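You operate a simulated robot arm through the tools that you are given. There is no shell and no other tool.

You run a simulated two-armed robot. Do the job below in one go: nothing can be reset, and whatever is moved stays where it is left.

TASK
Screw both bolts home in the boss plate and tighten them to the torque on its label.
Fine: key back in its stand. Set down upright: what you pick out.

The check looks at the end state, three seconds after you hand in, the way a careful person would. Anything else that was tipped, shoved, dropped, spilled or broken makes it a failure.

THE ROBOT
Two 6-joint arms with two-finger grippers on one trunk that stands fixed in place. Base frame: the origin is at the foot of the trunk, x ahead of it, y to its left, z up. Readings come in mm, degrees, newtons and seconds.
The left shoulder is at [70, 148, 1194], the right one opposite. With the tool pointing down near the work surface each hand reaches from about 680 to 720 mm from the base axis, measured 20 degrees to its own side. Payload 2.45 kg a hand.
The tool frame of a hand sits at the grasp point between the pads (the TCP): z along the fingers, y along the line on which they close. The tips reach 30 mm beyond it. Largest opening 106 mm; the body of the gripper starts 79 mm behind the TCP.
Orientation is that of the tool frame in the base frame, as a unit quaternion [x, y, z, w]. With the fingers straight down and closing along the base's y, the tool's x points along the base's -x, its y along +y and its z along -z.

THE INTERFACE
- The arms move only by the tool apply_moves. It takes "left_increments", "right_increments" or both (then of equal length, played together; a hand with none holds still); each is a list that holds one entry, the list of rows, each a list of 7 numbers: the gripper command, from -1 (shut) to 1 (fully open), values between in proportion, then the shift along the tool's x, y, z in units of 50 mm (1.0 is 50 mm), then the turn, a rotation vector about the tool's x, y, z in units of 5 degrees (1.0 is 5 degrees). In form: [[[jaw, x, y, z, ax, ay, az], ...]]. A call has 1 to 20 rows; each row shifts and turns the commanded pose from where the row before left it, along the tool's axes as they then stand. A call with a number of a shift or a turn outside -1 to 1 is refused whole. A row lasts 0.2 s, in which the tool goes at most 50 mm and 8.6 degrees; a call with a longer step from one row to the next is refused whole, and so is a gripper value outside its range. Where a pose cannot be reached the arm comes as near as it can. A force on the tool above 90 N (or 10 N above the force at the start of the call, whichever is more), or a blocked arm, ends the call early, and 0.2 s more pass. The fingers move at their own pace (about 72 mm/s each) and stop on an object; they squeeze with about 29 N. The grip force told is the motor's: it shows also when the fingers shut on nothing. Time passes only in rows, and 0.2 s behind the last, so rows that do not move let the fingers close. It gives the time, the measured TCP pose, the force on the tool (base axes), the opening and the grip force at its end, in the units of the frame above (readings bear some noise), with the torque about the TCP (base axes, N m) and any sound that the robot's microphone picked up, and new pictures: "show" is both (left out), scene, wrist or none (wrist: the cameras of the hands that moved).
- Cameras (640 x 400 px; columns grow to the right, rows downward): "scene" is now at [129.7, 56.7, 1434]; the picture's right is [0.44, -0.90, 0.00], its down [-0.41, -0.20, -0.89] and it looks along [0.80, 0.39, -0.46] (base axes); focal length 346 px, centre (320, 200). "left" rides on the left gripper at [76, 2, -106] in its tool frame; the picture's right is [-0.02, 1.00, 0.00], its down [-0.78, -0.02, -0.62] and it looks along [-0.62, -0.01, 0.78] (tool axes); focal length 247 px, centre (320, 200). "right" rides on the right gripper at [76, -2, -106] in its tool frame; the picture's right is [0.02, 1.00, 0.00], its down [-0.78, 0.02, -0.62] and it looks along [-0.62, 0.01, 0.78] (tool axes); focal length 247 px, centre (320, 200). There is no depth. A picture from a camera that has moved, and an enlarged one, comes with that camera's place and axes in the base frame and with its lens. The place of the scene camera against the robot may be out by one fixed shift of up to 18 mm in any direction.
- slide_trunk(by): slides the trunk up (or, below 0, down) by that many mm; the arms and the scene camera ride with it, the base frame stays. It gives what a move gives, with no picture.
- head_to(pan, tilt): turns the head with the scene camera to pan (to the left, within 86 degrees either way) and tilt (down, from -29 to 69), counted from straight ahead of the robot. It gives what a move gives, and a new picture of the scene camera.
- inspect(camera, box): a new picture of the part [left, top, right, bottom] of that camera's present view, enlarged. No time passes.
- close_job(): hands the job in; it is judged then, once.

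Places have to be worked out from the pictures, the camera data and where the tool is seen. Open the grippers and draw the arms clear of the work before you hand the job in, unless the task says otherwise.

The tools are called after "Emit:" by a JSON object that holds its "fn" and its "kwargs". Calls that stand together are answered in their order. apply_moves: Moves the arms, as the interface text tells. Its arguments: {"type":"object","properties":{"left_increments":{"type":"array","items":{"type":"array","items":{"type":"array","items":{"type":"number"}}}},"right_increments":{"type":"array","items":{"type":"array","items":{"type":"array","items":{"type":"number"}}}},"show":{"type":"string","enum":["both","scene","wrist","none"]}},"required":[]} The other tools are called the same way: slide_trunk (by) slides the trunk up or down; head_to (pan, tilt) turns the head that bears the scene camera; inspect (camera, box) takes an enlarged picture of a part of a camera's view; close_job () hands the job in.

At the start:

```text
time_s: 0.0
left_tool_pos: [368.5, 479.1, 1186.3]
left_ee_rot: [-0.001, 1.0, 0.0, 0.0]
left_wrist_force: [-0.3, 1.4, 0.2]
left_moment: [0.02, -0.01, 0.01]
left_grip_width: 106.0
left_finger_force: 0.0
right_tool_pos: [620.9, 9.6, 1154.6]
right_ee_rot: [0.0, 1.0, 0.0, 0.0]
right_wrist_force: [0.6, 0.4, 0.4]
right_moment: [-0.01, -0.03, 0.0]
right_grip_width: 106.0
right_finger_force: 0.0
trunk travel left (down, up): [-667.0, 273.0]
head pan, tilt: [25.9, 27.5]
```

scene: 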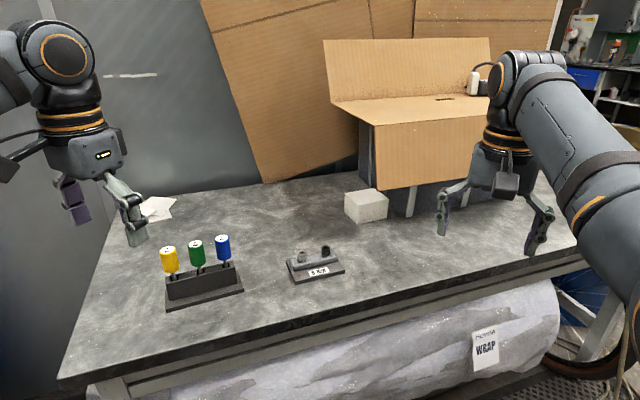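
right: 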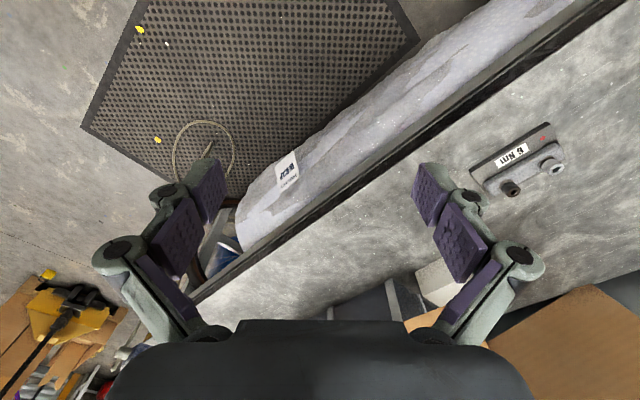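
left: 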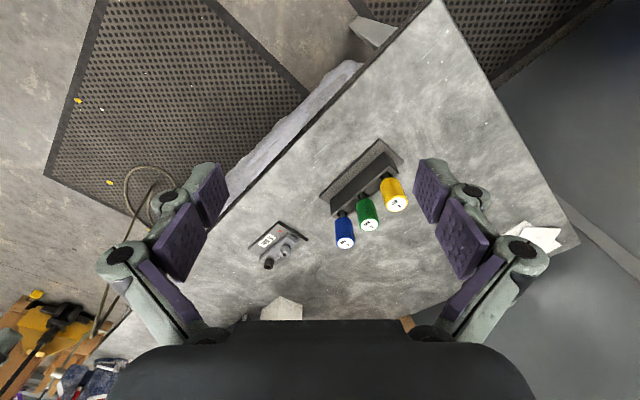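

The pictures show a rack with three coloured keys and a boss plate with a label ("5 or 6 N·m") and two bolts. I'll enlarge the views to read the labels.

Emit:
{"fn": "inspect", "kwargs": {"camera": "scene", "box": [270, 230, 360, 290]}}

Emit:
{"fn": "inspect", "kwargs": {"camera": "scene", "box": [150, 225, 255, 320]}}

Emit:
{"fn": "inspect", "kwargs": {"camera": "right", "box": [460, 115, 575, 210]}}

Emit:
{"fn": "inspect", "kwargs": {"camera": "left", "box": [310, 130, 420, 260]}}

Emit:
{"fn": "inspect", "kwargs": {"camera": "left", "box": [235, 210, 325, 285]}}

```text
6.67 times, centred on (315, 260) of scene
camera zoom: at [129.7, 56.7, 1434.0], right [0.44, -0.9, 0.0], down [-0.41, -0.2, -0.89], along [0.8, 0.39, -0.46], focal length 2309 px, centre (353, -200)
```

zoom: 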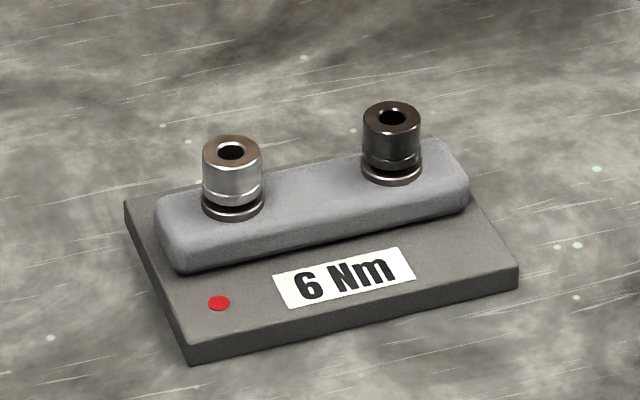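

```text
4.21 times, centred on (202, 272) of scene
camera zoom: at [129.7, 56.7, 1434.0], right [0.44, -0.9, 0.0], down [-0.41, -0.2, -0.89], along [0.8, 0.39, -0.46], focal length 1458 px, centre (815, -105)
```

zoom: 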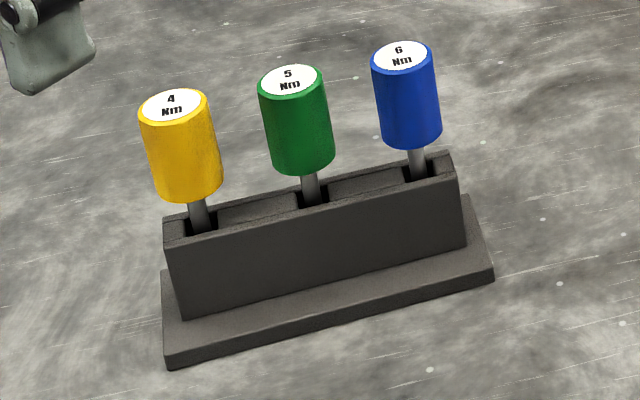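

```text
4.21 times, centred on (518, 162) of right
camera zoom: at [544.0, 7.9, 1260.4], right [-0.02, 1.0, 0.0], down [0.78, 0.02, 0.62], along [0.62, 0.01, -0.78], focal length 1040 px, centre (-512, 358)
```

zoom: 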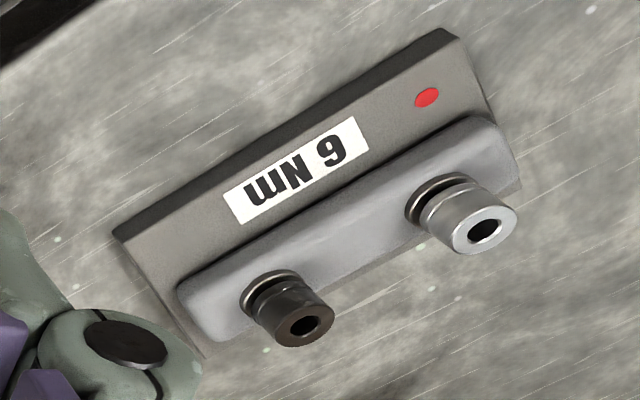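

```text
3.08 times, centred on (365, 195) of left
camera zoom: at [291.5, 480.3, 1291.0], right [0.02, 1.0, 0.0], down [0.78, -0.02, 0.62], along [0.62, -0.01, -0.78], focal length 760 px, centre (182, 215)
```

zoom: 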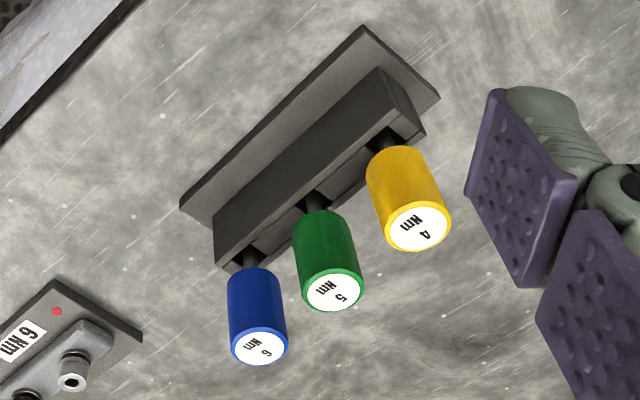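

```text
5.33 times, centred on (280, 248) of left
camera zoom: at [291.5, 480.3, 1291.0], right [0.02, 1.0, 0.0], down [0.78, -0.02, 0.62], along [0.62, -0.01, -0.78], focal length 1317 px, centre (533, -53)
```

zoom: 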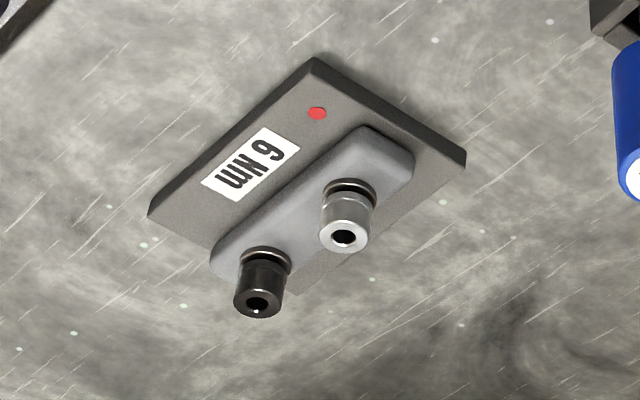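

Label reads 6 Nm, and the blue key is the 6 Nm one. By triangulation: silver bolt top ≈ (744, 390, 922), dark bolt top ≈ (789, 345, 922), blue key top ≈ (613, 519, 1005). I'll first move the left hand above the blue key, staying high, to test reach and get a better look.

Emit:
{"fn": "apply_moves", "kwargs": {"left_increments": [[[1, -0.5, 0.08, 0, 0, 0, 0], [1, -0.5, 0.08, 0, 0, 0, 0], [1, -0.5, 0.08, 0, 0, 0, 0], [1, -0.5, 0.08, 0, 0, 0, 0], [1, -0.5, 0.08, 0, 0, 0, 0], [1, -0.5, 0.08, 0, 0, 0, 0], [1, -0.5, 0.08, 0, 0, 0, 0], [1, -0.5, 0.08, 0, 0, 0, 0], [1, -0.4, 0.08, 0, 0, 0, 0], [1, -0.3, 0.08, 0, 0, 0, 0], [1, 0, 0, 0, 0, 0, 0]]]}}

```text
time_s: 2.4
left_tool_pos: [553.8, 534.4, 1164.3]
left_ee_rot: [0.001, 1.0, 0.0, 0.001]
left_wrist_force: [0.2, 0.7, -0.1]
left_moment: [0.0, -0.01, 0.02]
left_grip_width: 105.9
left_finger_force: 0.0
left hand out of reach, approached as far as the arm can: row 7, 8, 9, 10
right_tool_pos: [621.8, 10.0, 1155.2]
right_ee_rot: [0.0, 1.0, 0.0, 0.0]
right_wrist_force: [-0.5, 0.2, -0.3]
right_moment: [0.0, 0.01, -0.03]
right_grip_width: 106.4
right_finger_force: 0.0
trunk travel left (down, up): [-667.0, 273.0]
head pan, tilt: [25.9, 27.5]
camera scene: at [129.3, 56.6, 1434.1], right [0.44, -0.9, 0.0], down [-0.41, -0.2, -0.89], along [0.8, 0.39, -0.46], focal length 346 px, centre (320, 200)
camera left: at [477.5, 536.8, 1269.8], right [0.02, 1.0, 0.0], down [0.78, -0.02, 0.62], along [0.62, -0.01, -0.78], focal length 247 px, centre (320, 200)
```

scene: 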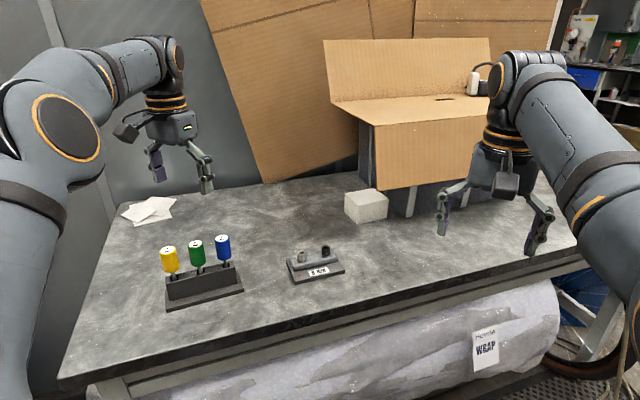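
left: 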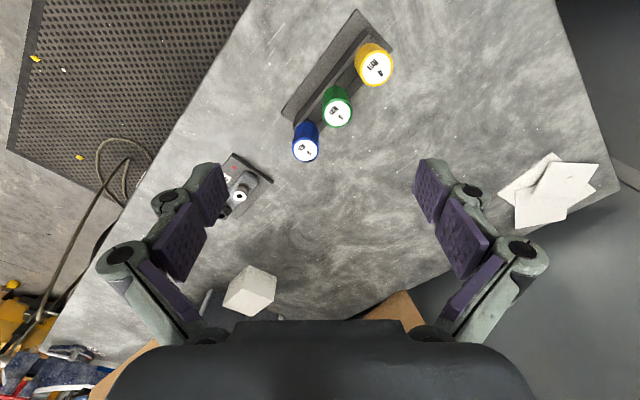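

Reach at this height is limited; the blue key shows at about (612, 517) again, agreeing with my estimate. I'll lower the hand to see whether reach improves nearer shoulder level (staying well above the keys).

Emit:
{"fn": "apply_moves", "kwargs": {"left_increments": [[[1, 0, 0, 0.4, 0, 0, 0], [1, 0, 0, 0.4, 0, 0, 0], [1, 0, 0, 0.4, 0, 0, 0], [1, 0, 0, 0.4, 0, 0, 0], [1, 0, 0, 0, 0, 0, 0]]], "show": "none"}}

```text
time_s: 3.6
left_tool_pos: [554.8, 533.2, 1085.1]
left_ee_rot: [-0.001, 1.0, 0.0, 0.001]
left_wrist_force: [-0.5, -0.4, -0.1]
left_moment: [-0.02, -0.03, 0.03]
left_grip_width: 105.8
left_finger_force: 0.0
right_tool_pos: [622.0, 10.5, 1154.1]
right_ee_rot: [0.0, 1.0, 0.0, -0.001]
right_wrist_force: [0.1, -0.3, -0.5]
right_moment: [-0.01, -0.02, 0.0]
right_grip_width: 106.1
right_finger_force: 0.0
trunk travel left (down, up): [-667.0, 273.0]
head pan, tilt: [25.9, 27.5]
```

The command starts from the measured pose. Now I extend toward the spot above the blue key at z≈1085.

Emit:
{"fn": "apply_moves", "kwargs": {"left_increments": [[[1, -0.3, -0.07, 0, 0, 0, 0], [1, -0.3, -0.07, 0, 0, 0, 0], [1, -0.3, -0.07, 0, 0, 0, 0], [1, -0.27, -0.07, 0, 0, 0, 0], [1, 0, 0, 0, 0, 0, 0]]]}}

```text
time_s: 4.8
left_tool_pos: [576.8, 528.4, 1084.4]
left_ee_rot: [0.001, 1.0, 0.0, 0.001]
left_wrist_force: [0.2, 0.0, -0.3]
left_moment: [-0.01, 0.0, -0.03]
left_grip_width: 106.0
left_finger_force: 0.1
left hand out of reach, approached as far as the arm can: row 2, 3, 4
right_tool_pos: [621.8, 9.9, 1154.8]
right_ee_rot: [-0.001, 1.0, 0.0, -0.001]
right_wrist_force: [-0.1, -0.6, -0.6]
right_moment: [-0.01, -0.02, 0.01]
right_grip_width: 106.0
right_finger_force: 0.0
trunk travel left (down, up): [-667.0, 273.0]
head pan, tilt: [25.9, 27.5]
camera scene: at [129.6, 56.8, 1434.0], right [0.44, -0.9, 0.0], down [-0.41, -0.2, -0.89], along [0.8, 0.39, -0.46], focal length 346 px, centre (320, 200)
camera left: at [500.0, 531.1, 1189.2], right [0.02, 1.0, 0.0], down [0.78, -0.02, 0.62], along [0.62, -0.01, -0.78], focal length 247 px, centre (320, 200)
```

scene: 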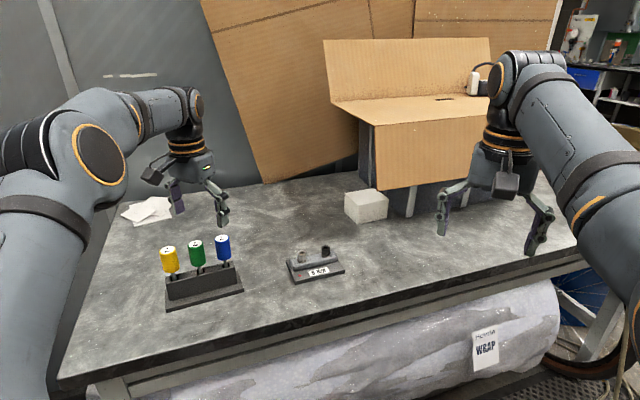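
left: 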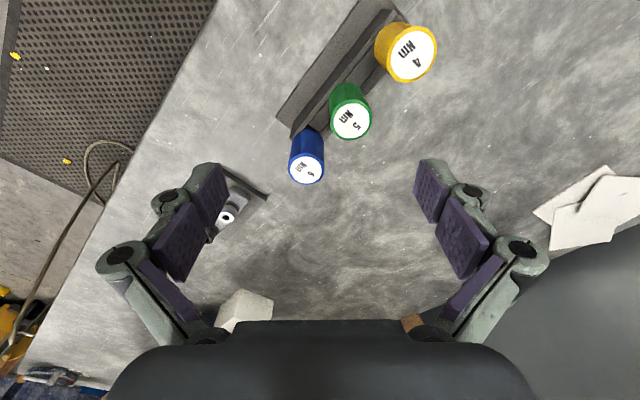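

At this height the horizontal reach from the left shoulder is about 634 mm, while the key needs about 658. I'll change the trunk height to find how reach varies: raise the trunk 100 mm, then lower the hand relative to the shoulder and extend.

Emit:
{"fn": "slide_trunk", "kwargs": {"by": 100}}

Emit:
{"fn": "apply_moves", "kwargs": {"left_increments": [[[1, 0, 0, 0.5, 0, 0, 0], [1, 0, 0, 0.5, 0, 0, 0], [1, 0, 0, 0.5, 0, 0, 0], [1, 0, 0, 0.5, 0, 0, 0], [1, -0.3, -0.07, 0, 0, 0, 0], [1, -0.3, -0.07, 0, 0, 0, 0], [1, -0.2, -0.07, 0, 0, 0, 0], [1, 0, 0, 0, 0, 0, 0]]], "show": "scene"}}

```text
time_s: 6.1
left_tool_pos: [577.5, 529.2, 1184.8]
left_ee_rot: [0.0, 1.0, 0.0, 0.001]
left_wrist_force: [-0.6, 0.4, 0.2]
left_moment: [0.01, 0.03, -0.02]
left_grip_width: 106.0
left_finger_force: 0.0
right_tool_pos: [621.4, 8.1, 1255.2]
right_ee_rot: [0.0, 1.0, 0.0, 0.0]
right_wrist_force: [-0.6, 0.0, 0.1]
right_moment: [0.0, -0.01, 0.02]
right_grip_width: 106.0
right_finger_force: 0.0
trunk travel left (down, up): [-767.0, 173.0]
head pan, tilt: [25.9, 27.5]
```

```text
time_s: 7.9
left_tool_pos: [585.6, 515.6, 1086.5]
left_ee_rot: [0.0, 1.0, -0.001, 0.001]
left_wrist_force: [0.0, -0.6, -0.1]
left_moment: [-0.04, 0.04, 0.04]
left_grip_width: 106.0
left_finger_force: 0.1
left hand out of reach, approached as far as the arm can: row 5, 6, 7
right_tool_pos: [622.3, 9.2, 1255.0]
right_ee_rot: [0.0, 1.0, 0.0, 0.0]
right_wrist_force: [0.5, -0.4, -0.5]
right_moment: [-0.02, 0.01, 0.04]
right_grip_width: 105.9
right_finger_force: 0.1
trunk travel left (down, up): [-767.0, 173.0]
head pan, tilt: [25.9, 27.5]
camera scene: at [130.0, 56.4, 1534.0], right [0.44, -0.9, 0.0], down [-0.42, -0.2, -0.89], along [0.8, 0.39, -0.46], focal length 346 px, centre (320, 200)
```

scene: 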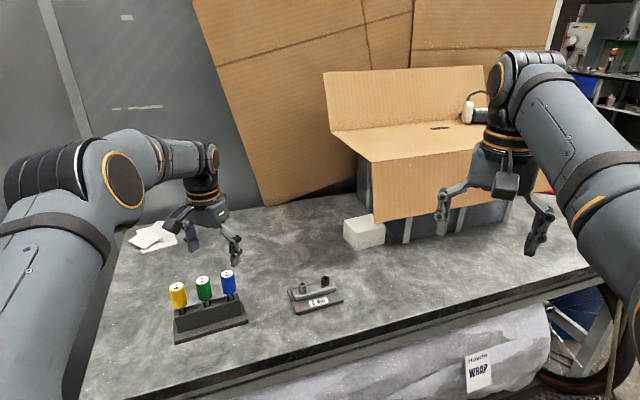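

The reach with tool vertical stays near 634 mm at this azimuth regardless of height. I'll probe the reach in the direction of the bolts at this safe height (z≈1086).

Emit:
{"fn": "apply_moves", "kwargs": {"left_increments": [[[1, -0.1, -0.25, 0, 0, 0, 0], [1, -0.1, -0.25, 0, 0, 0, 0], [1, -0.2, -0.25, 0, 0, 0, 0], [1, -0.35, -0.25, 0, 0, 0, 0], [1, -0.4, -0.25, 0, 0, 0, 0], [1, -0.4, -0.25, 0, 0, 0, 0], [1, -0.4, -0.25, 0, 0, 0, 0], [1, -0.4, -0.25, 0, 0, 0, 0], [1, -0.4, -0.25, 0, 0, 0, 0], [1, -0.4, -0.25, 0, 0, 0, 0], [1, 0, 0, 0, 0, 0, 0]]]}}

```text
time_s: 10.3
left_tool_pos: [578.7, 495.2, 1086.5]
left_ee_rot: [0.0, 1.0, -0.001, 0.001]
left_wrist_force: [-0.5, 0.8, 0.0]
left_moment: [-0.01, 0.02, -0.01]
left_grip_width: 106.1
left_finger_force: 0.0
left hand out of reach, approached as far as the arm can: row 1, 2, 3, 4, 5, 6, 7, 8, 9, 10
right_tool_pos: [621.7, 8.6, 1254.8]
right_ee_rot: [0.001, 1.0, -0.001, -0.001]
right_wrist_force: [-0.3, -0.6, -0.1]
right_moment: [0.03, 0.04, -0.01]
right_grip_width: 106.3
right_finger_force: 0.0
trunk travel left (down, up): [-767.0, 173.0]
head pan, tilt: [25.9, 27.5]
camera scene: at [129.8, 56.7, 1534.0], right [0.44, -0.9, 0.0], down [-0.41, -0.2, -0.89], along [0.8, 0.39, -0.46], focal length 346 px, centre (320, 200)
camera left: at [499.4, 498.1, 1190.2], right [0.02, 1.0, 0.0], down [0.78, -0.02, 0.62], along [0.62, -0.01, -0.78], focal length 247 px, centre (320, 200)
```

scene: 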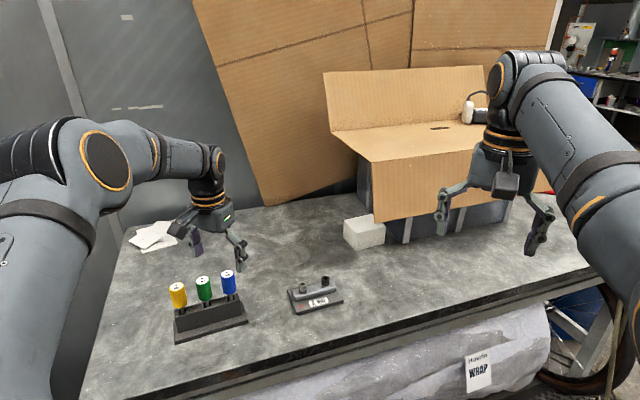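
left: 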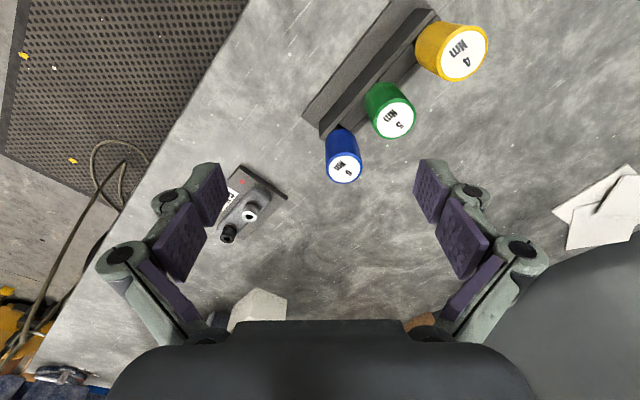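

The arm got stuck even inside the earlier radius, so it's a joint limit and not pure reach—possibly wrist yaw. I'll turn the tool +40° about its z (the yaw I want for gripping the key anyway) and try to extend again.

Emit:
{"fn": "apply_moves", "kwargs": {"left_increments": [[[1, 0, 0, 0, 0, 0, 1], [1, 0, 0, 0, 0, 0, 1], [1, 0, 0, 0, 0, 0, 1], [1, 0, 0, 0, 0, 0, 1], [1, 0, 0, 0, 0, 0, 1], [1, 0, 0, 0, 0, 0, 1], [1, 0, 0, 0, 0, 0, 1], [1, 0, 0, 0, 0, 0, 1], [1, 0, 0, 0, 0, 0, 0]]], "show": "none"}}

```text
time_s: 12.3
left_tool_pos: [577.1, 494.7, 1084.9]
left_ee_rot: [0.342, 0.94, 0.0, 0.001]
left_wrist_force: [0.2, -0.1, 0.8]
left_moment: [0.02, 0.01, 0.03]
left_grip_width: 106.0
left_finger_force: 0.1
right_tool_pos: [622.9, 8.7, 1253.5]
right_ee_rot: [0.0, 1.0, 0.0, 0.0]
right_wrist_force: [0.5, -0.1, 0.3]
right_moment: [0.06, -0.01, 0.02]
right_grip_width: 106.0
right_finger_force: 0.0
trunk travel left (down, up): [-767.0, 173.0]
head pan, tilt: [25.9, 27.5]
```

Yaw turned freely to −40° about base z (now [0.342, 0.94, 0, 0]). Now I try to move above the blue key (delta +36, +24).

Emit:
{"fn": "apply_moves", "kwargs": {"left_increments": [[[1, -0.061, 0.208, 0, 0, 0, 0], [1, -0.061, 0.208, 0, 0, 0, 0], [1, -0.061, 0.208, 0, 0, 0, 0], [1, -0.061, 0.208, 0, 0, 0, 0], [1, 0, 0, 0, 0, 0, 0]]], "show": "none"}}

```text
time_s: 13.5
left_tool_pos: [585.3, 520.6, 1087.9]
left_ee_rot: [0.342, 0.94, 0.001, 0.001]
left_wrist_force: [0.5, 0.6, 0.1]
left_moment: [0.01, 0.02, 0.03]
left_grip_width: 106.0
left_finger_force: 0.0
left hand out of reach, approached as far as the arm can: row 1, 2, 3, 4
right_tool_pos: [622.1, 10.0, 1254.0]
right_ee_rot: [0.0, 1.0, 0.0, 0.0]
right_wrist_force: [-0.5, 0.3, 0.8]
right_moment: [0.01, -0.01, 0.03]
right_grip_width: 105.9
right_finger_force: 0.1
trunk travel left (down, up): [-767.0, 173.0]
head pan, tilt: [25.9, 27.5]
```

Still limited at about 636 mm from the shoulder here. I'll map the limit nearer to the bolts: back off, move across to y≈390, then push forward in x at this safe height.

Emit:
{"fn": "apply_moves", "kwargs": {"left_increments": [[[1, 0.28, -0.76, 0, 0, 0, 0], [1, -0.354, -0.42, 0, 0, 0, 0], [1, -0.354, -0.42, 0, 0, 0, 0], [1, -0.354, -0.42, 0, 0, 0, 0], [1, -0.354, -0.42, 0, 0, 0, 0], [1, 0, 0, 0, 0, 0, 0]]], "show": "none"}}

Emit:
{"fn": "apply_moves", "kwargs": {"left_increments": [[[1, -0.306, 0.257, 0, 0, 0, 0], [1, -0.306, 0.257, 0, 0, 0, 0], [1, -0.306, 0.257, 0, 0, 0, 0], [1, -0.306, 0.257, 0, 0, 0, 0], [1, -0.306, 0.257, 0, 0, 0, 0], [1, -0.306, 0.257, 0, 0, 0, 0], [1, -0.306, 0.257, 0, 0, 0, 0], [1, -0.306, 0.257, 0, 0, 0, 0], [1, 0, 0, 0, 0, 0, 0]]]}}

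```text
time_s: 14.9
left_tool_pos: [527.0, 407.4, 1084.9]
left_ee_rot: [0.342, 0.94, 0.0, 0.002]
left_wrist_force: [-0.1, 0.2, -0.2]
left_moment: [-0.04, 0.05, -0.01]
left_grip_width: 105.7
left_finger_force: 0.1
left hand out of reach, approached as far as the arm can: row 4, 5
right_tool_pos: [621.7, 10.0, 1253.7]
right_ee_rot: [0.0, 1.0, -0.001, 0.0]
right_wrist_force: [-0.3, -0.1, 0.0]
right_moment: [0.0, 0.06, -0.07]
right_grip_width: 106.5
right_finger_force: 0.1
trunk travel left (down, up): [-767.0, 173.0]
head pan, tilt: [25.9, 27.5]
```

```text
time_s: 16.9
left_tool_pos: [563.2, 465.2, 1085.9]
left_ee_rot: [0.341, 0.94, -0.001, 0.003]
left_wrist_force: [0.1, 1.2, -0.5]
left_moment: [0.01, 0.02, -0.02]
left_grip_width: 106.1
left_finger_force: 0.1
left hand out of reach, approached as far as the arm can: row 1, 2, 3, 4, 5, 6, 7, 8
right_tool_pos: [621.2, 8.0, 1255.3]
right_ee_rot: [0.0, 1.0, 0.0, 0.0]
right_wrist_force: [0.1, -0.6, -0.2]
right_moment: [0.0, -0.04, -0.02]
right_grip_width: 105.9
right_finger_force: 0.0
trunk travel left (down, up): [-767.0, 173.0]
head pan, tilt: [25.9, 27.5]
camera scene: at [129.6, 56.5, 1534.1], right [0.44, -0.9, 0.0], down [-0.41, -0.2, -0.89], along [0.8, 0.39, -0.46], focal length 346 px, centre (320, 200)
camera left: at [504.0, 517.0, 1190.3], right [0.66, 0.75, 0.0], down [0.59, -0.52, 0.62], along [0.47, -0.41, -0.78], focal length 247 px, centre (320, 200)
```

scene: 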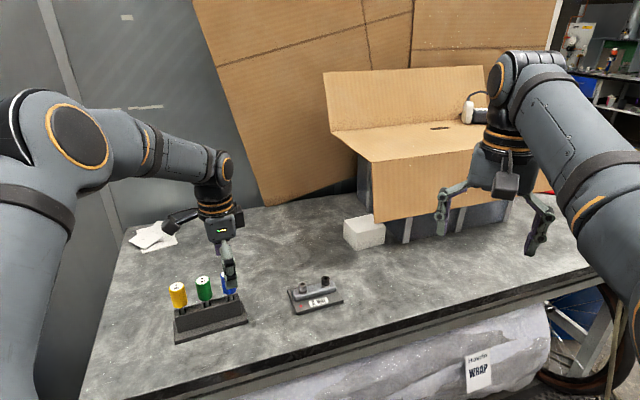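
left: 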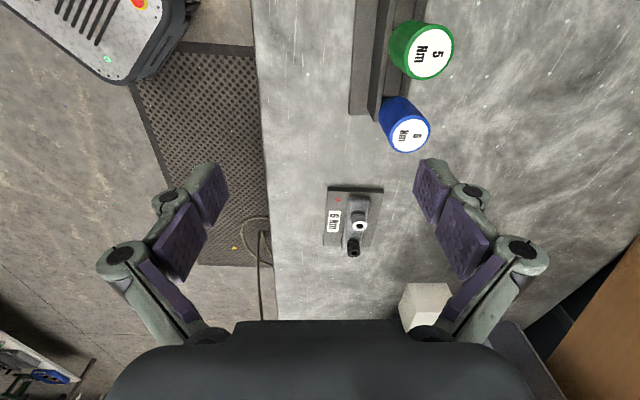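

The boundary looks like a joint limit/awkward elbow-out posture rather than length. I'll try going around: back off and up, swing to y≈240 (where the manual says the hand reaches), watching for where it gets stuck.

Emit:
{"fn": "apply_moves", "kwargs": {"left_increments": [[[1, 0.3, -0.25, -0.6, 0, 0, 0], [1, 0.3, -0.25, -0.6, 0, 0, 0], [1, 0.3, -0.25, -0.6, 0, 0, 0], [1, 0.3, -0.25, -0.6, 0, 0, 0], [1, 0.3, -0.25, -0.6, 0, 0, 0], [1, -0.3, -0.4, 0, 0, 0, 0], [1, -0.3, -0.4, 0, 0, 0, 0], [1, -0.3, -0.4, 0, 0, 0, 0], [1, -0.3, -0.4, 0, 0, 0, 0], [1, 0, 0, 0, 0, 0, 0]]], "show": "scene"}}

```text
time_s: 19.1
left_tool_pos: [457.1, 367.2, 1235.2]
left_ee_rot: [0.342, 0.94, 0.0, 0.0]
left_wrist_force: [-0.7, -0.1, -0.2]
left_moment: [-0.02, -0.01, 0.0]
left_grip_width: 106.1
left_finger_force: 0.1
right_tool_pos: [621.5, 9.7, 1254.9]
right_ee_rot: [0.0, 1.0, 0.0, 0.0]
right_wrist_force: [0.5, 0.6, -0.1]
right_moment: [0.02, -0.01, -0.01]
right_grip_width: 106.1
right_finger_force: 0.0
trunk travel left (down, up): [-767.0, 173.0]
head pan, tilt: [25.9, 27.5]
camera scene: at [130.0, 57.1, 1534.0], right [0.44, -0.9, 0.0], down [-0.42, -0.2, -0.89], along [0.8, 0.39, -0.46], focal length 346 px, centre (320, 200)
```

scene: 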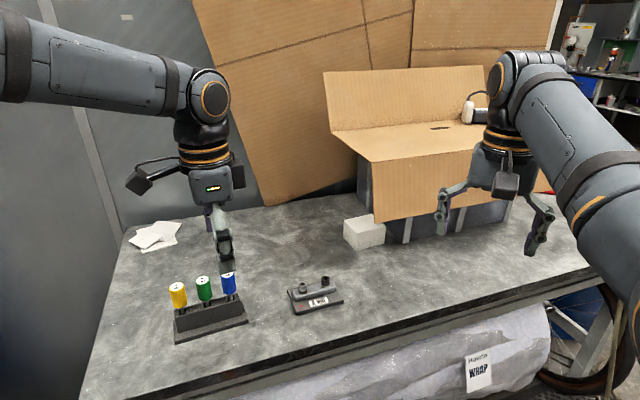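

No obstruction there. Now push forward from here at this height toward (617, 327).

Emit:
{"fn": "apply_moves", "kwargs": {"left_increments": [[[1, -0.37, 0.18, 0, 0, 0, 0], [1, -0.37, 0.18, 0, 0, 0, 0], [1, -0.37, 0.18, 0, 0, 0, 0], [1, -0.37, 0.18, 0, 0, 0, 0], [1, -0.37, 0.18, 0, 0, 0, 0], [1, -0.37, 0.18, 0, 0, 0, 0], [1, -0.37, 0.18, 0, 0, 0, 0], [1, -0.37, 0.18, 0, 0, 0, 0], [1, 0, 0, 0, 0, 0, 0]]], "show": "scene"}}

```text
time_s: 21.1
left_tool_pos: [507.0, 407.8, 1207.7]
left_ee_rot: [0.341, 0.94, -0.001, 0.001]
left_wrist_force: [0.0, 0.5, 0.4]
left_moment: [0.0, 0.0, 0.01]
left_grip_width: 105.8
left_finger_force: 0.1
left hand out of reach, approached as far as the arm can: row 1, 2, 3, 4, 5, 6, 7, 8
right_tool_pos: [620.9, 8.7, 1254.8]
right_ee_rot: [0.001, 1.0, 0.0, 0.0]
right_wrist_force: [0.9, -0.7, 0.0]
right_moment: [-0.01, 0.0, -0.01]
right_grip_width: 105.8
right_finger_force: 0.2
trunk travel left (down, up): [-767.0, 173.0]
head pan, tilt: [25.9, 27.5]
camera scene: at [129.6, 56.6, 1534.1], right [0.44, -0.9, 0.0], down [-0.41, -0.2, -0.89], along [0.8, 0.39, -0.46], focal length 346 px, centre (320, 200)
```

scene: 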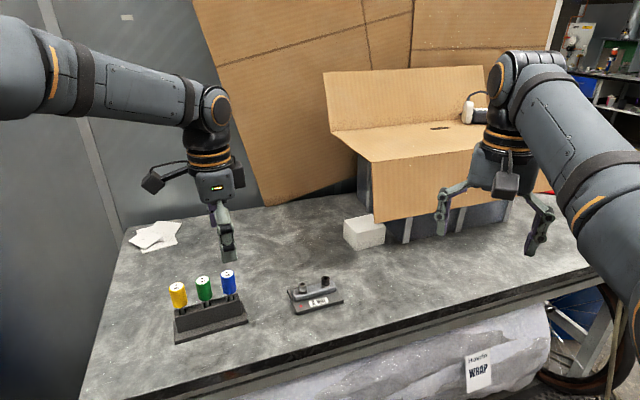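

The limit appears even at this radius, so I test whether wrist yaw is the limiting joint: rotate the tool the other way (−80° about tool z) and then see.

Emit:
{"fn": "apply_moves", "kwargs": {"left_increments": [[[1, 0, 0, 0, 0, 0, -1], [1, 0, 0, 0, 0, 0, -1], [1, 0, 0, 0, 0, 0, -1], [1, 0, 0, 0, 0, 0, -1], [1, 0, 0, 0, 0, 0, -1], [1, 0, 0, 0, 0, 0, -1], [1, 0, 0, 0, 0, 0, -1], [1, 0, 0, 0, 0, 0, -1], [1, 0, 0, 0, 0, 0, -1], [1, 0, 0, 0, 0, 0, -1], [1, 0, 0, 0, 0, 0, -1], [1, 0, 0, 0, 0, 0, -1], [1, 0, 0, 0, 0, 0, -1], [1, 0, 0, 0, 0, 0, -1], [1, 0, 0, 0, 0, 0, -1], [1, 0, 0, 0, 0, 0, -1], [1, 0, 0, 0, 0, 0, 0]]], "show": "none"}}

Emit:
{"fn": "apply_moves", "kwargs": {"left_increments": [[[1, 0, -0.4, 0, 0, 0, 0], [1, 0, -0.4, 0, 0, 0, 0], [1, 0, -0.4, 0, 0, 0, 0], [1, 0, -0.4, 0, 0, 0, 0], [1, 0, 0, 0, 0, 0, 0]]], "show": "scene"}}

```text
time_s: 24.7
left_tool_pos: [506.1, 406.7, 1208.0]
left_ee_rot: [-0.342, 0.94, -0.001, 0.001]
left_wrist_force: [0.0, -0.3, 0.7]
left_moment: [0.03, 0.01, 0.0]
left_grip_width: 106.2
left_finger_force: 0.1
right_tool_pos: [621.5, 9.4, 1254.9]
right_ee_rot: [0.0, 1.0, 0.0, 0.0]
right_wrist_force: [0.1, 0.1, -0.2]
right_moment: [-0.04, 0.0, 0.0]
right_grip_width: 106.3
right_finger_force: 0.1
trunk travel left (down, up): [-767.0, 173.0]
head pan, tilt: [25.9, 27.5]
```

```text
time_s: 25.9
left_tool_pos: [501.2, 395.5, 1193.9]
left_ee_rot: [-0.342, 0.94, -0.002, 0.001]
left_wrist_force: [0.4, 0.0, 0.0]
left_moment: [-0.07, -0.02, -0.01]
left_grip_width: 106.2
left_finger_force: 0.1
left hand out of reach, approached as far as the arm can: row 1, 2, 3, 4
right_tool_pos: [621.7, 9.6, 1254.3]
right_ee_rot: [0.0, 1.0, 0.0, 0.0]
right_wrist_force: [0.0, -0.2, -0.2]
right_moment: [0.01, 0.01, 0.03]
right_grip_width: 106.5
right_finger_force: 0.0
trunk travel left (down, up): [-767.0, 173.0]
head pan, tilt: [25.9, 27.5]
camera scene: at [129.8, 56.7, 1534.0], right [0.44, -0.9, 0.0], down [-0.41, -0.2, -0.89], along [0.8, 0.39, -0.46], focal length 346 px, centre (320, 200)
```

scene: 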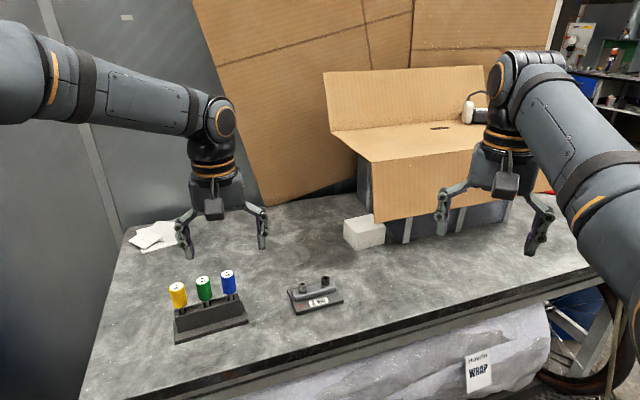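

Yaw makes no difference. Now I test tilt: lean the tool 30° so the fingers point outward, then check if the hand can go further out.

Emit:
{"fn": "apply_moves", "kwargs": {"left_increments": [[[1, 0, 0, 0, 0, -1, 0], [1, 0, 0, 0, 0, -1, 0], [1, 0, 0, 0, 0, -1, 0], [1, 0, 0, 0, 0, -1, 0], [1, 0, 0, 0, 0, -1, 0], [1, 0, 0, 0, 0, -1, 0], [1, 0, 0, 0, 0, 0, 0]]], "show": "none"}}

Emit:
{"fn": "apply_moves", "kwargs": {"left_increments": [[[1, -0.4, 0, 0.2, 0, 0, 0], [1, -0.4, 0, 0.2, 0, 0, 0], [1, -0.4, 0, 0.2, 0, 0, 0], [1, -0.4, 0, 0.2, 0, 0, 0], [1, -0.4, 0, 0.2, 0, 0, 0], [1, -0.4, 0, 0.2, 0, 0, 0], [1, 0, 0, 0, 0, 0, 0]]], "show": "scene"}}

```text
time_s: 27.5
left_tool_pos: [500.9, 396.4, 1194.9]
left_ee_rot: [-0.329, 0.908, 0.087, 0.244]
left_wrist_force: [0.0, -0.2, -1.2]
left_moment: [-0.02, 0.01, -0.03]
left_grip_width: 106.0
left_finger_force: 0.0
right_tool_pos: [622.6, 9.5, 1254.3]
right_ee_rot: [0.001, 1.0, -0.001, -0.001]
right_wrist_force: [0.5, -0.3, -0.4]
right_moment: [-0.01, -0.01, -0.02]
right_grip_width: 106.4
right_finger_force: 0.0
trunk travel left (down, up): [-767.0, 173.0]
head pan, tilt: [25.9, 27.5]
```

```text
time_s: 29.1
left_tool_pos: [603.0, 483.2, 1201.6]
left_ee_rot: [-0.33, 0.908, 0.088, 0.244]
left_wrist_force: [0.9, 0.7, 0.7]
left_moment: [-0.02, -0.01, 0.02]
left_grip_width: 106.0
left_finger_force: 0.2
right_tool_pos: [622.0, 8.1, 1255.0]
right_ee_rot: [0.0, 1.0, 0.001, 0.0]
right_wrist_force: [0.0, 0.3, 0.2]
right_moment: [0.0, -0.06, 0.0]
right_grip_width: 106.2
right_finger_force: 0.0
trunk travel left (down, up): [-767.0, 173.0]
head pan, tilt: [25.9, 27.5]
camera scene: at [129.3, 56.6, 1534.1], right [0.44, -0.9, 0.0], down [-0.41, -0.2, -0.89], along [0.8, 0.39, -0.46], focal length 346 px, centre (320, 200)
```

scene: 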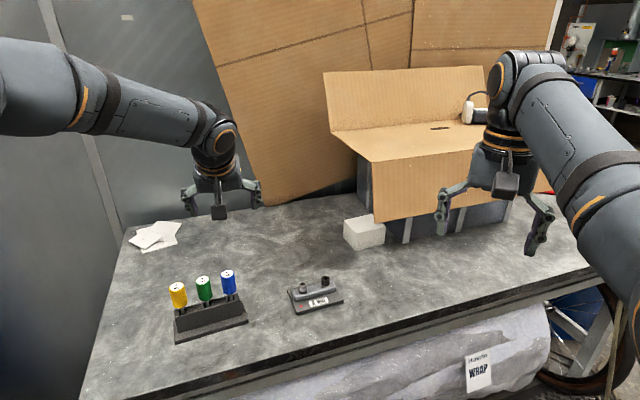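

Tilting frees it, so a wrist-pitch limit is what binds with the tool vertical in this posture. I'll carry the tilted hand across to about (650, 260, 1200) and then un-tilt there to see whether a better posture is found.

Emit:
{"fn": "apply_moves", "kwargs": {"left_increments": [[[1, 0.233, -0.503, -0.134, 0, 0, 0], [1, 0.233, -0.503, -0.134, 0, 0, 0], [1, 0.233, -0.503, -0.134, 0, 0, 0], [1, 0.233, -0.503, -0.134, 0, 0, 0], [1, 0.233, -0.503, -0.134, 0, 0, 0], [1, 0.233, -0.503, -0.134, 0, 0, 0], [1, 0.233, -0.503, -0.134, 0, 0, 0], [1, 0.233, -0.503, -0.134, 0, 0, 0], [1, 0, 0, 0, 0, 0, 0]]], "show": "scene"}}

```text
time_s: 31.1
left_tool_pos: [518.5, 390.3, 1175.4]
left_ee_rot: [-0.33, 0.908, 0.087, 0.244]
left_wrist_force: [0.2, -0.2, -0.1]
left_moment: [0.0, 0.04, 0.03]
left_grip_width: 105.8
left_finger_force: 0.0
left hand out of reach, approached as far as the arm can: row 1, 2, 3, 4, 5, 6, 7, 8
right_tool_pos: [621.2, 9.2, 1254.1]
right_ee_rot: [0.0, 1.0, 0.0, 0.0]
right_wrist_force: [0.9, -0.1, 0.3]
right_moment: [0.04, 0.01, -0.03]
right_grip_width: 106.2
right_finger_force: 0.1
trunk travel left (down, up): [-767.0, 173.0]
head pan, tilt: [25.9, 27.5]
camera scene: at [130.0, 56.8, 1534.0], right [0.44, -0.9, 0.0], down [-0.42, -0.2, -0.89], along [0.8, 0.39, -0.46], focal length 346 px, centre (320, 200)
```

scene: 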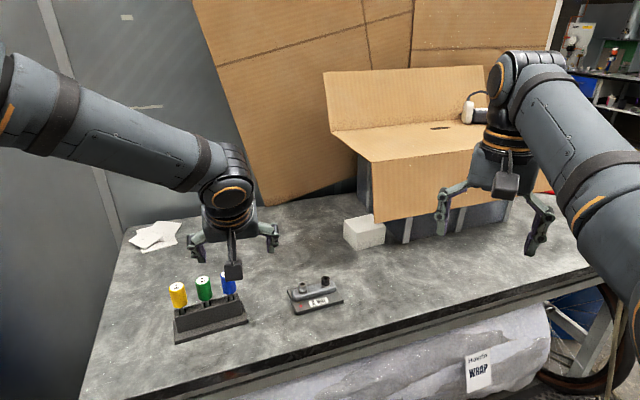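

The barrier looks like an arm plane (pan) limit around 49° outward. I'll turn the head to look at the left arm's posture to understand the configuration.

Emit:
{"fn": "head_to", "kwargs": {"pan": 80, "tilt": 35}}

Emit:
{"fn": "head_to", "kwargs": {"pan": -60, "tilt": 35}}

```text
time_s: 32.4
left_tool_pos: [519.4, 390.8, 1176.2]
left_ee_rot: [-0.33, 0.908, 0.087, 0.243]
left_wrist_force: [0.9, -0.1, -0.6]
left_moment: [0.01, 0.02, 0.0]
left_grip_width: 106.1
left_finger_force: 0.0
right_tool_pos: [621.7, 8.4, 1254.4]
right_ee_rot: [0.0, 1.0, -0.001, 0.0]
right_wrist_force: [-0.3, -0.9, -0.7]
right_moment: [-0.01, 0.02, 0.01]
right_grip_width: 105.7
right_finger_force: 0.2
trunk travel left (down, up): [-767.0, 173.0]
head pan, tilt: [80.0, 35.0]
camera scene: at [63.0, 103.5, 1522.2], right [0.98, -0.17, 0.0], down [-0.1, -0.56, -0.82], along [0.14, 0.81, -0.57], focal length 346 px, centre (320, 200)
```

scene: 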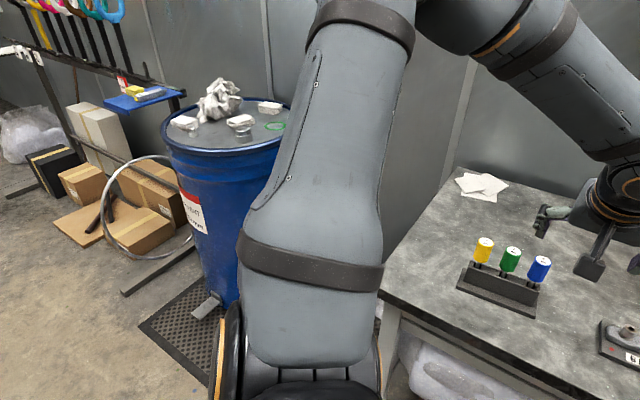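

```text
time_s: 34.6
left_tool_pos: [519.8, 391.2, 1174.2]
left_ee_rot: [-0.33, 0.908, 0.086, 0.243]
left_wrist_force: [0.7, 0.0, 0.3]
left_moment: [0.02, -0.03, -0.01]
left_grip_width: 106.1
left_finger_force: 0.0
right_tool_pos: [621.3, 9.1, 1255.1]
right_ee_rot: [0.0, 1.0, -0.001, 0.001]
right_wrist_force: [0.0, 0.5, -0.8]
right_moment: [0.0, 0.0, 0.01]
right_grip_width: 106.1
right_finger_force: 0.0
trunk travel left (down, up): [-767.0, 173.0]
head pan, tilt: [-60.0, 35.0]
camera scene: at [91.6, -59.5, 1522.2], right [-0.87, -0.5, 0.0], down [-0.29, 0.5, -0.82], along [0.41, -0.71, -0.57], focal length 346 px, centre (320, 200)
```

scene: 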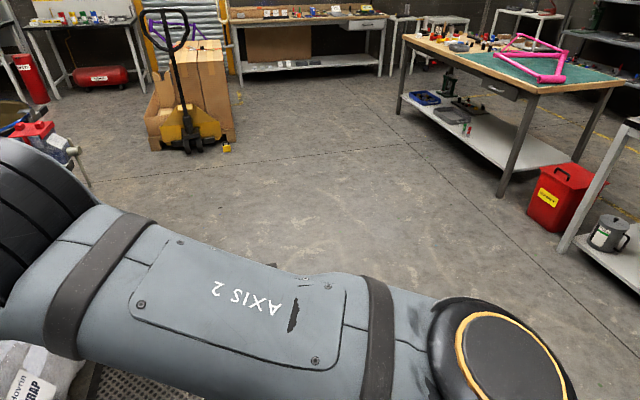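

I need to understand the arm geometry better; I'll look steeply down at both shoulders to compare the left posture with the right one.

Emit:
{"fn": "head_to", "kwargs": {"pan": -80, "tilt": 65}}

Emit:
{"fn": "head_to", "kwargs": {"pan": 80, "tilt": 65}}

Emit:
{"fn": "head_to", "kwargs": {"pan": 80, "tilt": 0}}

Emit:
{"fn": "head_to", "kwargs": {"pan": -30, "tilt": 45}}

```text
time_s: 35.5
left_tool_pos: [519.5, 391.8, 1174.7]
left_ee_rot: [-0.33, 0.908, 0.087, 0.244]
left_wrist_force: [1.0, -0.6, 0.2]
left_moment: [0.02, -0.01, -0.02]
left_grip_width: 106.0
left_finger_force: 0.0
right_tool_pos: [621.7, 8.2, 1255.1]
right_ee_rot: [0.0, 1.0, 0.0, 0.0]
right_wrist_force: [0.1, 0.2, -0.2]
right_moment: [0.02, 0.04, 0.01]
right_grip_width: 106.0
right_finger_force: 0.1
trunk travel left (down, up): [-767.0, 173.0]
head pan, tilt: [-80.0, 65.0]
camera scene: at [58.1, -43.1, 1482.4], right [-0.98, -0.17, 0.0], down [-0.16, 0.89, -0.42], along [0.07, -0.42, -0.91], focal length 346 px, centre (320, 200)
```

scene: 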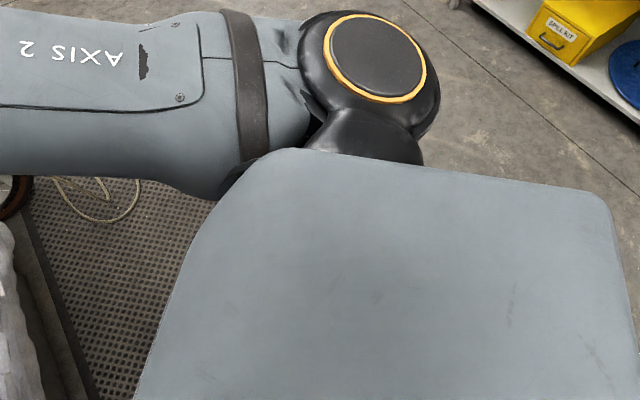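

```text
time_s: 38.0
left_tool_pos: [518.6, 391.4, 1176.6]
left_ee_rot: [-0.33, 0.908, 0.087, 0.244]
left_wrist_force: [-0.1, 1.0, 0.6]
left_moment: [-0.03, 0.01, 0.0]
left_grip_width: 106.0
left_finger_force: 0.0
right_tool_pos: [621.3, 9.9, 1253.9]
right_ee_rot: [0.001, 1.0, 0.0, 0.0]
right_wrist_force: [-0.1, 0.5, -0.7]
right_moment: [0.01, -0.01, 0.0]
right_grip_width: 106.1
right_finger_force: 0.3
trunk travel left (down, up): [-767.0, 173.0]
head pan, tilt: [80.0, 65.0]
camera scene: at [58.1, 76.5, 1482.4], right [0.98, -0.17, 0.0], down [-0.16, -0.89, -0.42], along [0.07, 0.42, -0.91], focal length 346 px, centre (320, 200)
```

scene: 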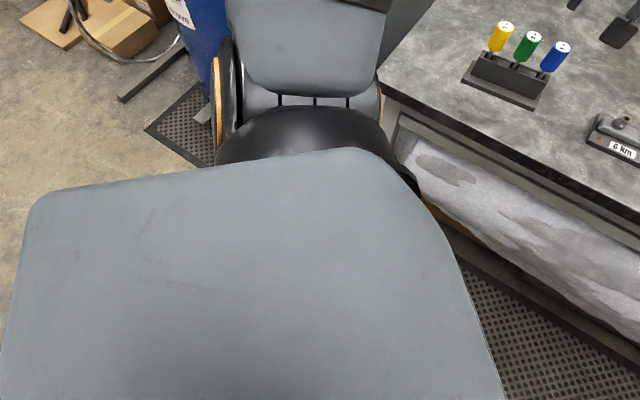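

```text
time_s: 39.4
left_tool_pos: [519.8, 390.9, 1176.6]
left_ee_rot: [-0.33, 0.908, 0.087, 0.244]
left_wrist_force: [0.4, -0.1, 0.0]
left_moment: [0.03, -0.01, -0.02]
left_grip_width: 106.0
left_finger_force: 0.0
right_tool_pos: [622.0, 9.0, 1252.7]
right_ee_rot: [0.0, 1.0, 0.0, 0.001]
right_wrist_force: [0.3, -0.2, 0.5]
right_moment: [-0.02, 0.01, 0.0]
right_grip_width: 105.8
right_finger_force: 0.0
trunk travel left (down, up): [-767.0, 173.0]
head pan, tilt: [80.0, 0.0]
camera scene: at [63.2, 105.4, 1578.3], right [0.98, -0.17, 0.0], down [0.0, 0.0, -1.0], along [0.17, 0.98, 0.0], focal length 346 px, centre (320, 200)
```

scene: 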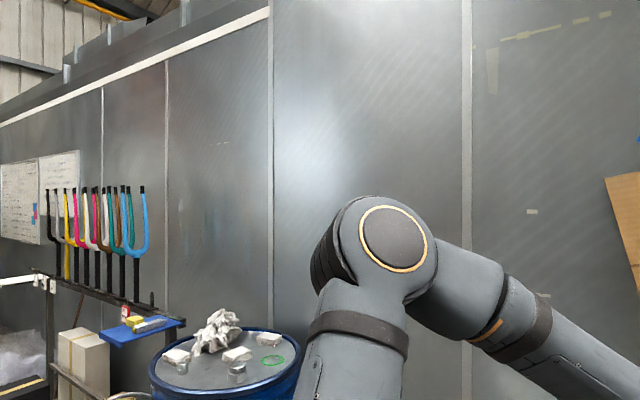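

```text
time_s: 41.2
left_tool_pos: [519.5, 392.0, 1174.8]
left_ee_rot: [-0.33, 0.908, 0.087, 0.244]
left_wrist_force: [-0.9, 0.6, -0.2]
left_moment: [0.02, 0.02, 0.0]
left_grip_width: 105.9
left_finger_force: 0.0
right_tool_pos: [620.5, 9.0, 1254.4]
right_ee_rot: [0.0, 1.0, 0.001, 0.001]
right_wrist_force: [-0.3, -0.9, 0.3]
right_moment: [-0.02, 0.0, -0.01]
right_grip_width: 106.0
right_finger_force: 0.0
trunk travel left (down, up): [-767.0, 173.0]
head pan, tilt: [-30.0, 45.0]
camera scene: at [118.0, -23.9, 1507.4], right [-0.5, -0.87, 0.0], down [-0.61, 0.35, -0.71], along [0.61, -0.35, -0.71], focal length 346 px, centre (320, 200)
```

scene: 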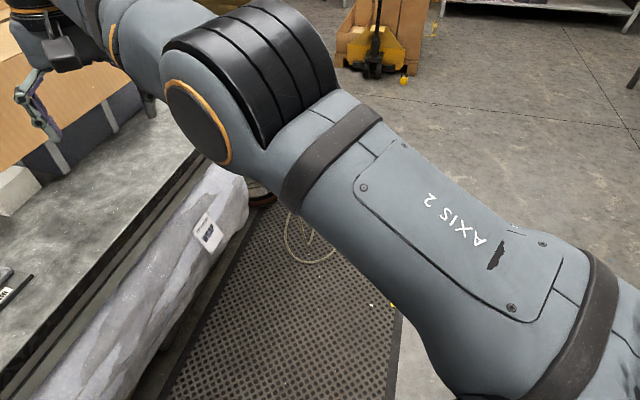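

Now I understand: the shoulder is lateral-axis; the left arm is in an elbow-high "over the top" posture at a shoulder limit, whereas the right arm has the elbow low. I'll un-tilt, return to near the starting place in front-left, then go straight down past shoulder level so the elbow drops into the better posture.

Emit:
{"fn": "apply_moves", "kwargs": {"left_increments": [[[1, 0, 0, 0, 0, 1, 0], [1, 0, 0, 0, 0, 1, 0], [1, 0, 0, 0, 0, 1, 0], [1, 0, 0, 0, 0, 1, 0], [1, 0, 0, 0, 0, 1, 0], [1, 0, 0, 0, 0, 1, 0], [1, 0.128, 0.424, -0.288, 0, 0, 0], [1, 0.128, 0.424, -0.288, 0, 0, 0], [1, 0.128, 0.424, -0.288, 0, 0, 0], [1, 0.128, 0.424, -0.288, 0, 0, 0], [1, 0.128, 0.424, -0.288, 0, 0, 0], [1, 0.128, 0.424, -0.288, 0, 0, 0], [1, 0.128, 0.424, -0.288, 0, 0, 0], [1, 0.128, 0.424, -0.288, 0, 0, 0], [1, 0, 0, 0, 0, 0, 0]]], "show": "none"}}

Emit:
{"fn": "head_to", "kwargs": {"pan": 60, "tilt": 30}}

```text
time_s: 44.4
left_tool_pos: [359.4, 497.9, 1287.8]
left_ee_rot: [-0.342, 0.94, 0.0, -0.001]
left_wrist_force: [0.0, 0.2, -0.2]
left_moment: [0.02, -0.04, 0.01]
left_grip_width: 105.9
left_finger_force: 0.0
left hand out of reach, approached as far as the arm can: row 3, 5, 6
right_tool_pos: [622.6, 8.0, 1253.5]
right_ee_rot: [0.0, 1.0, 0.0, 0.0]
right_wrist_force: [-0.2, -0.5, 0.2]
right_moment: [0.04, 0.02, 0.02]
right_grip_width: 106.0
right_finger_force: 0.0
trunk travel left (down, up): [-767.0, 173.0]
head pan, tilt: [-30.0, 45.0]
```

```text
time_s: 46.1
left_tool_pos: [360.7, 497.6, 1288.8]
left_ee_rot: [-0.342, 0.94, -0.001, 0.0]
left_wrist_force: [-0.8, 0.2, -0.5]
left_moment: [-0.01, -0.01, -0.01]
left_grip_width: 106.0
left_finger_force: 0.1
right_tool_pos: [620.7, 8.9, 1253.4]
right_ee_rot: [0.0, 1.0, 0.0, 0.001]
right_wrist_force: [-0.2, 0.1, 0.0]
right_moment: [-0.01, -0.02, -0.02]
right_grip_width: 105.8
right_finger_force: 0.1
trunk travel left (down, up): [-767.0, 173.0]
head pan, tilt: [60.0, 30.0]
camera scene: at [92.8, 95.1, 1530.0], right [0.87, -0.5, 0.0], down [-0.25, -0.43, -0.87], along [0.43, 0.75, -0.5], focal length 346 px, centre (320, 200)
```

scene: 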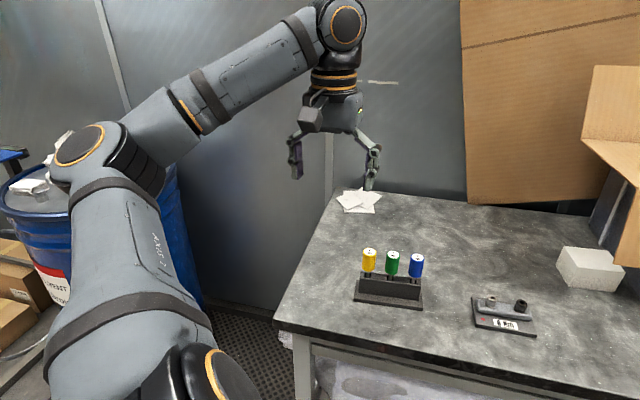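

The elbow is now out to the left, near shoulder level. I go straight down about 240 mm (clear of table items here) to pass to the elbow-low side.

Emit:
{"fn": "apply_moves", "kwargs": {"left_increments": [[[1, 0, 0, 0.5, 0, 0, 0], [1, 0, 0, 0.5, 0, 0, 0], [1, 0, 0, 0.5, 0, 0, 0], [1, 0, 0, 0.5, 0, 0, 0], [1, 0, 0, 0.5, 0, 0, 0], [1, 0, 0, 0.5, 0, 0, 0], [1, 0, 0, 0.5, 0, 0, 0], [1, 0, 0, 0.5, 0, 0, 0], [1, 0, 0, 0.5, 0, 0, 0], [1, 0, 0, 0, 0, 0, 0]]], "show": "scene"}}

```text
time_s: 48.3
left_tool_pos: [415.8, 462.1, 1136.4]
left_ee_rot: [-0.342, 0.94, 0.0, 0.001]
left_wrist_force: [-0.9, -0.3, -0.4]
left_moment: [-0.01, -0.02, 0.01]
left_grip_width: 105.8
left_finger_force: 0.0
left hand out of reach, approached as far as the arm can: row 1, 2, 3, 4, 5, 6, 7, 8, 9
right_tool_pos: [621.7, 9.0, 1254.0]
right_ee_rot: [0.0, 1.0, 0.0, 0.0]
right_wrist_force: [1.4, 0.4, 0.1]
right_moment: [0.03, 0.01, -0.02]
right_grip_width: 105.8
right_finger_force: 0.1
trunk travel left (down, up): [-767.0, 173.0]
head pan, tilt: [60.0, 30.0]
camera scene: at [92.8, 95.1, 1530.0], right [0.87, -0.5, 0.0], down [-0.25, -0.43, -0.87], along [0.43, 0.75, -0.5], focal length 346 px, centre (320, 200)
```

scene: 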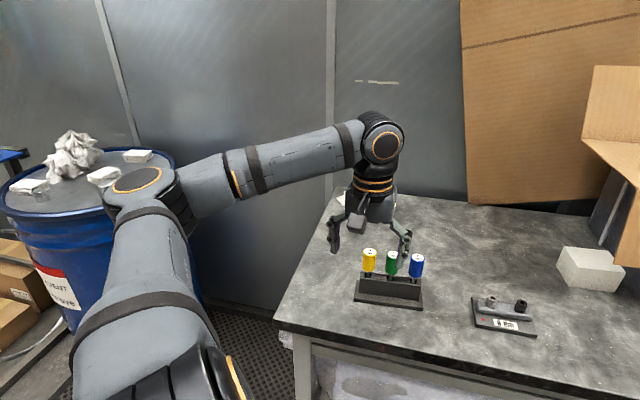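

The upper arm is now horizontal, pointing out left — right at the crossover. I continue down ~90 mm.

Emit:
{"fn": "apply_moves", "kwargs": {"left_increments": [[[1, 0, 0, 0.3, 0, 0, 0], [1, 0, 0, 0.3, 0, 0, 0], [1, 0, 0, 0.3, 0, 0, 0], [1, 0, 0, 0.3, 0, 0, 0], [1, 0, 0, 0.3, 0, 0, 0], [1, 0, 0, 0.3, 0, 0, 0], [1, 0, 0, 0, 0, 0, 0]]], "show": "scene"}}

```text
time_s: 49.9
left_tool_pos: [418.8, 455.6, 1044.3]
left_ee_rot: [-0.343, 0.939, 0.0, 0.001]
left_wrist_force: [-0.1, 0.4, 0.0]
left_moment: [0.02, 0.0, 0.0]
left_grip_width: 106.1
left_finger_force: 0.1
left hand out of reach, approached as far as the arm can: row 1, 3
right_tool_pos: [622.3, 9.9, 1254.5]
right_ee_rot: [0.0, 1.0, -0.001, 0.0]
right_wrist_force: [0.4, 0.2, 0.0]
right_moment: [-0.01, 0.03, -0.01]
right_grip_width: 106.2
right_finger_force: 0.1
trunk travel left (down, up): [-767.0, 173.0]
head pan, tilt: [60.0, 30.0]
camera scene: at [92.8, 95.1, 1530.0], right [0.87, -0.5, 0.0], down [-0.25, -0.43, -0.87], along [0.43, 0.75, -0.5], focal length 346 px, centre (320, 200)
```

scene: 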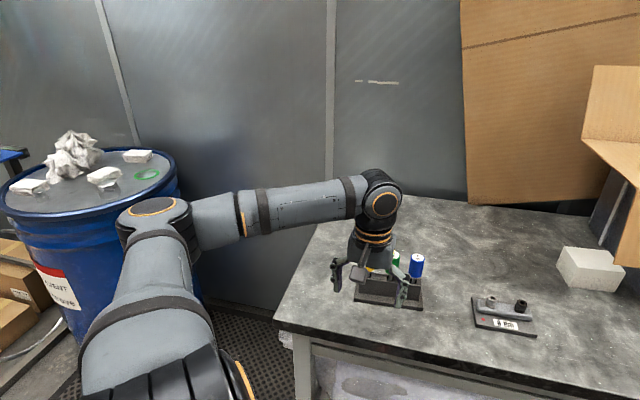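

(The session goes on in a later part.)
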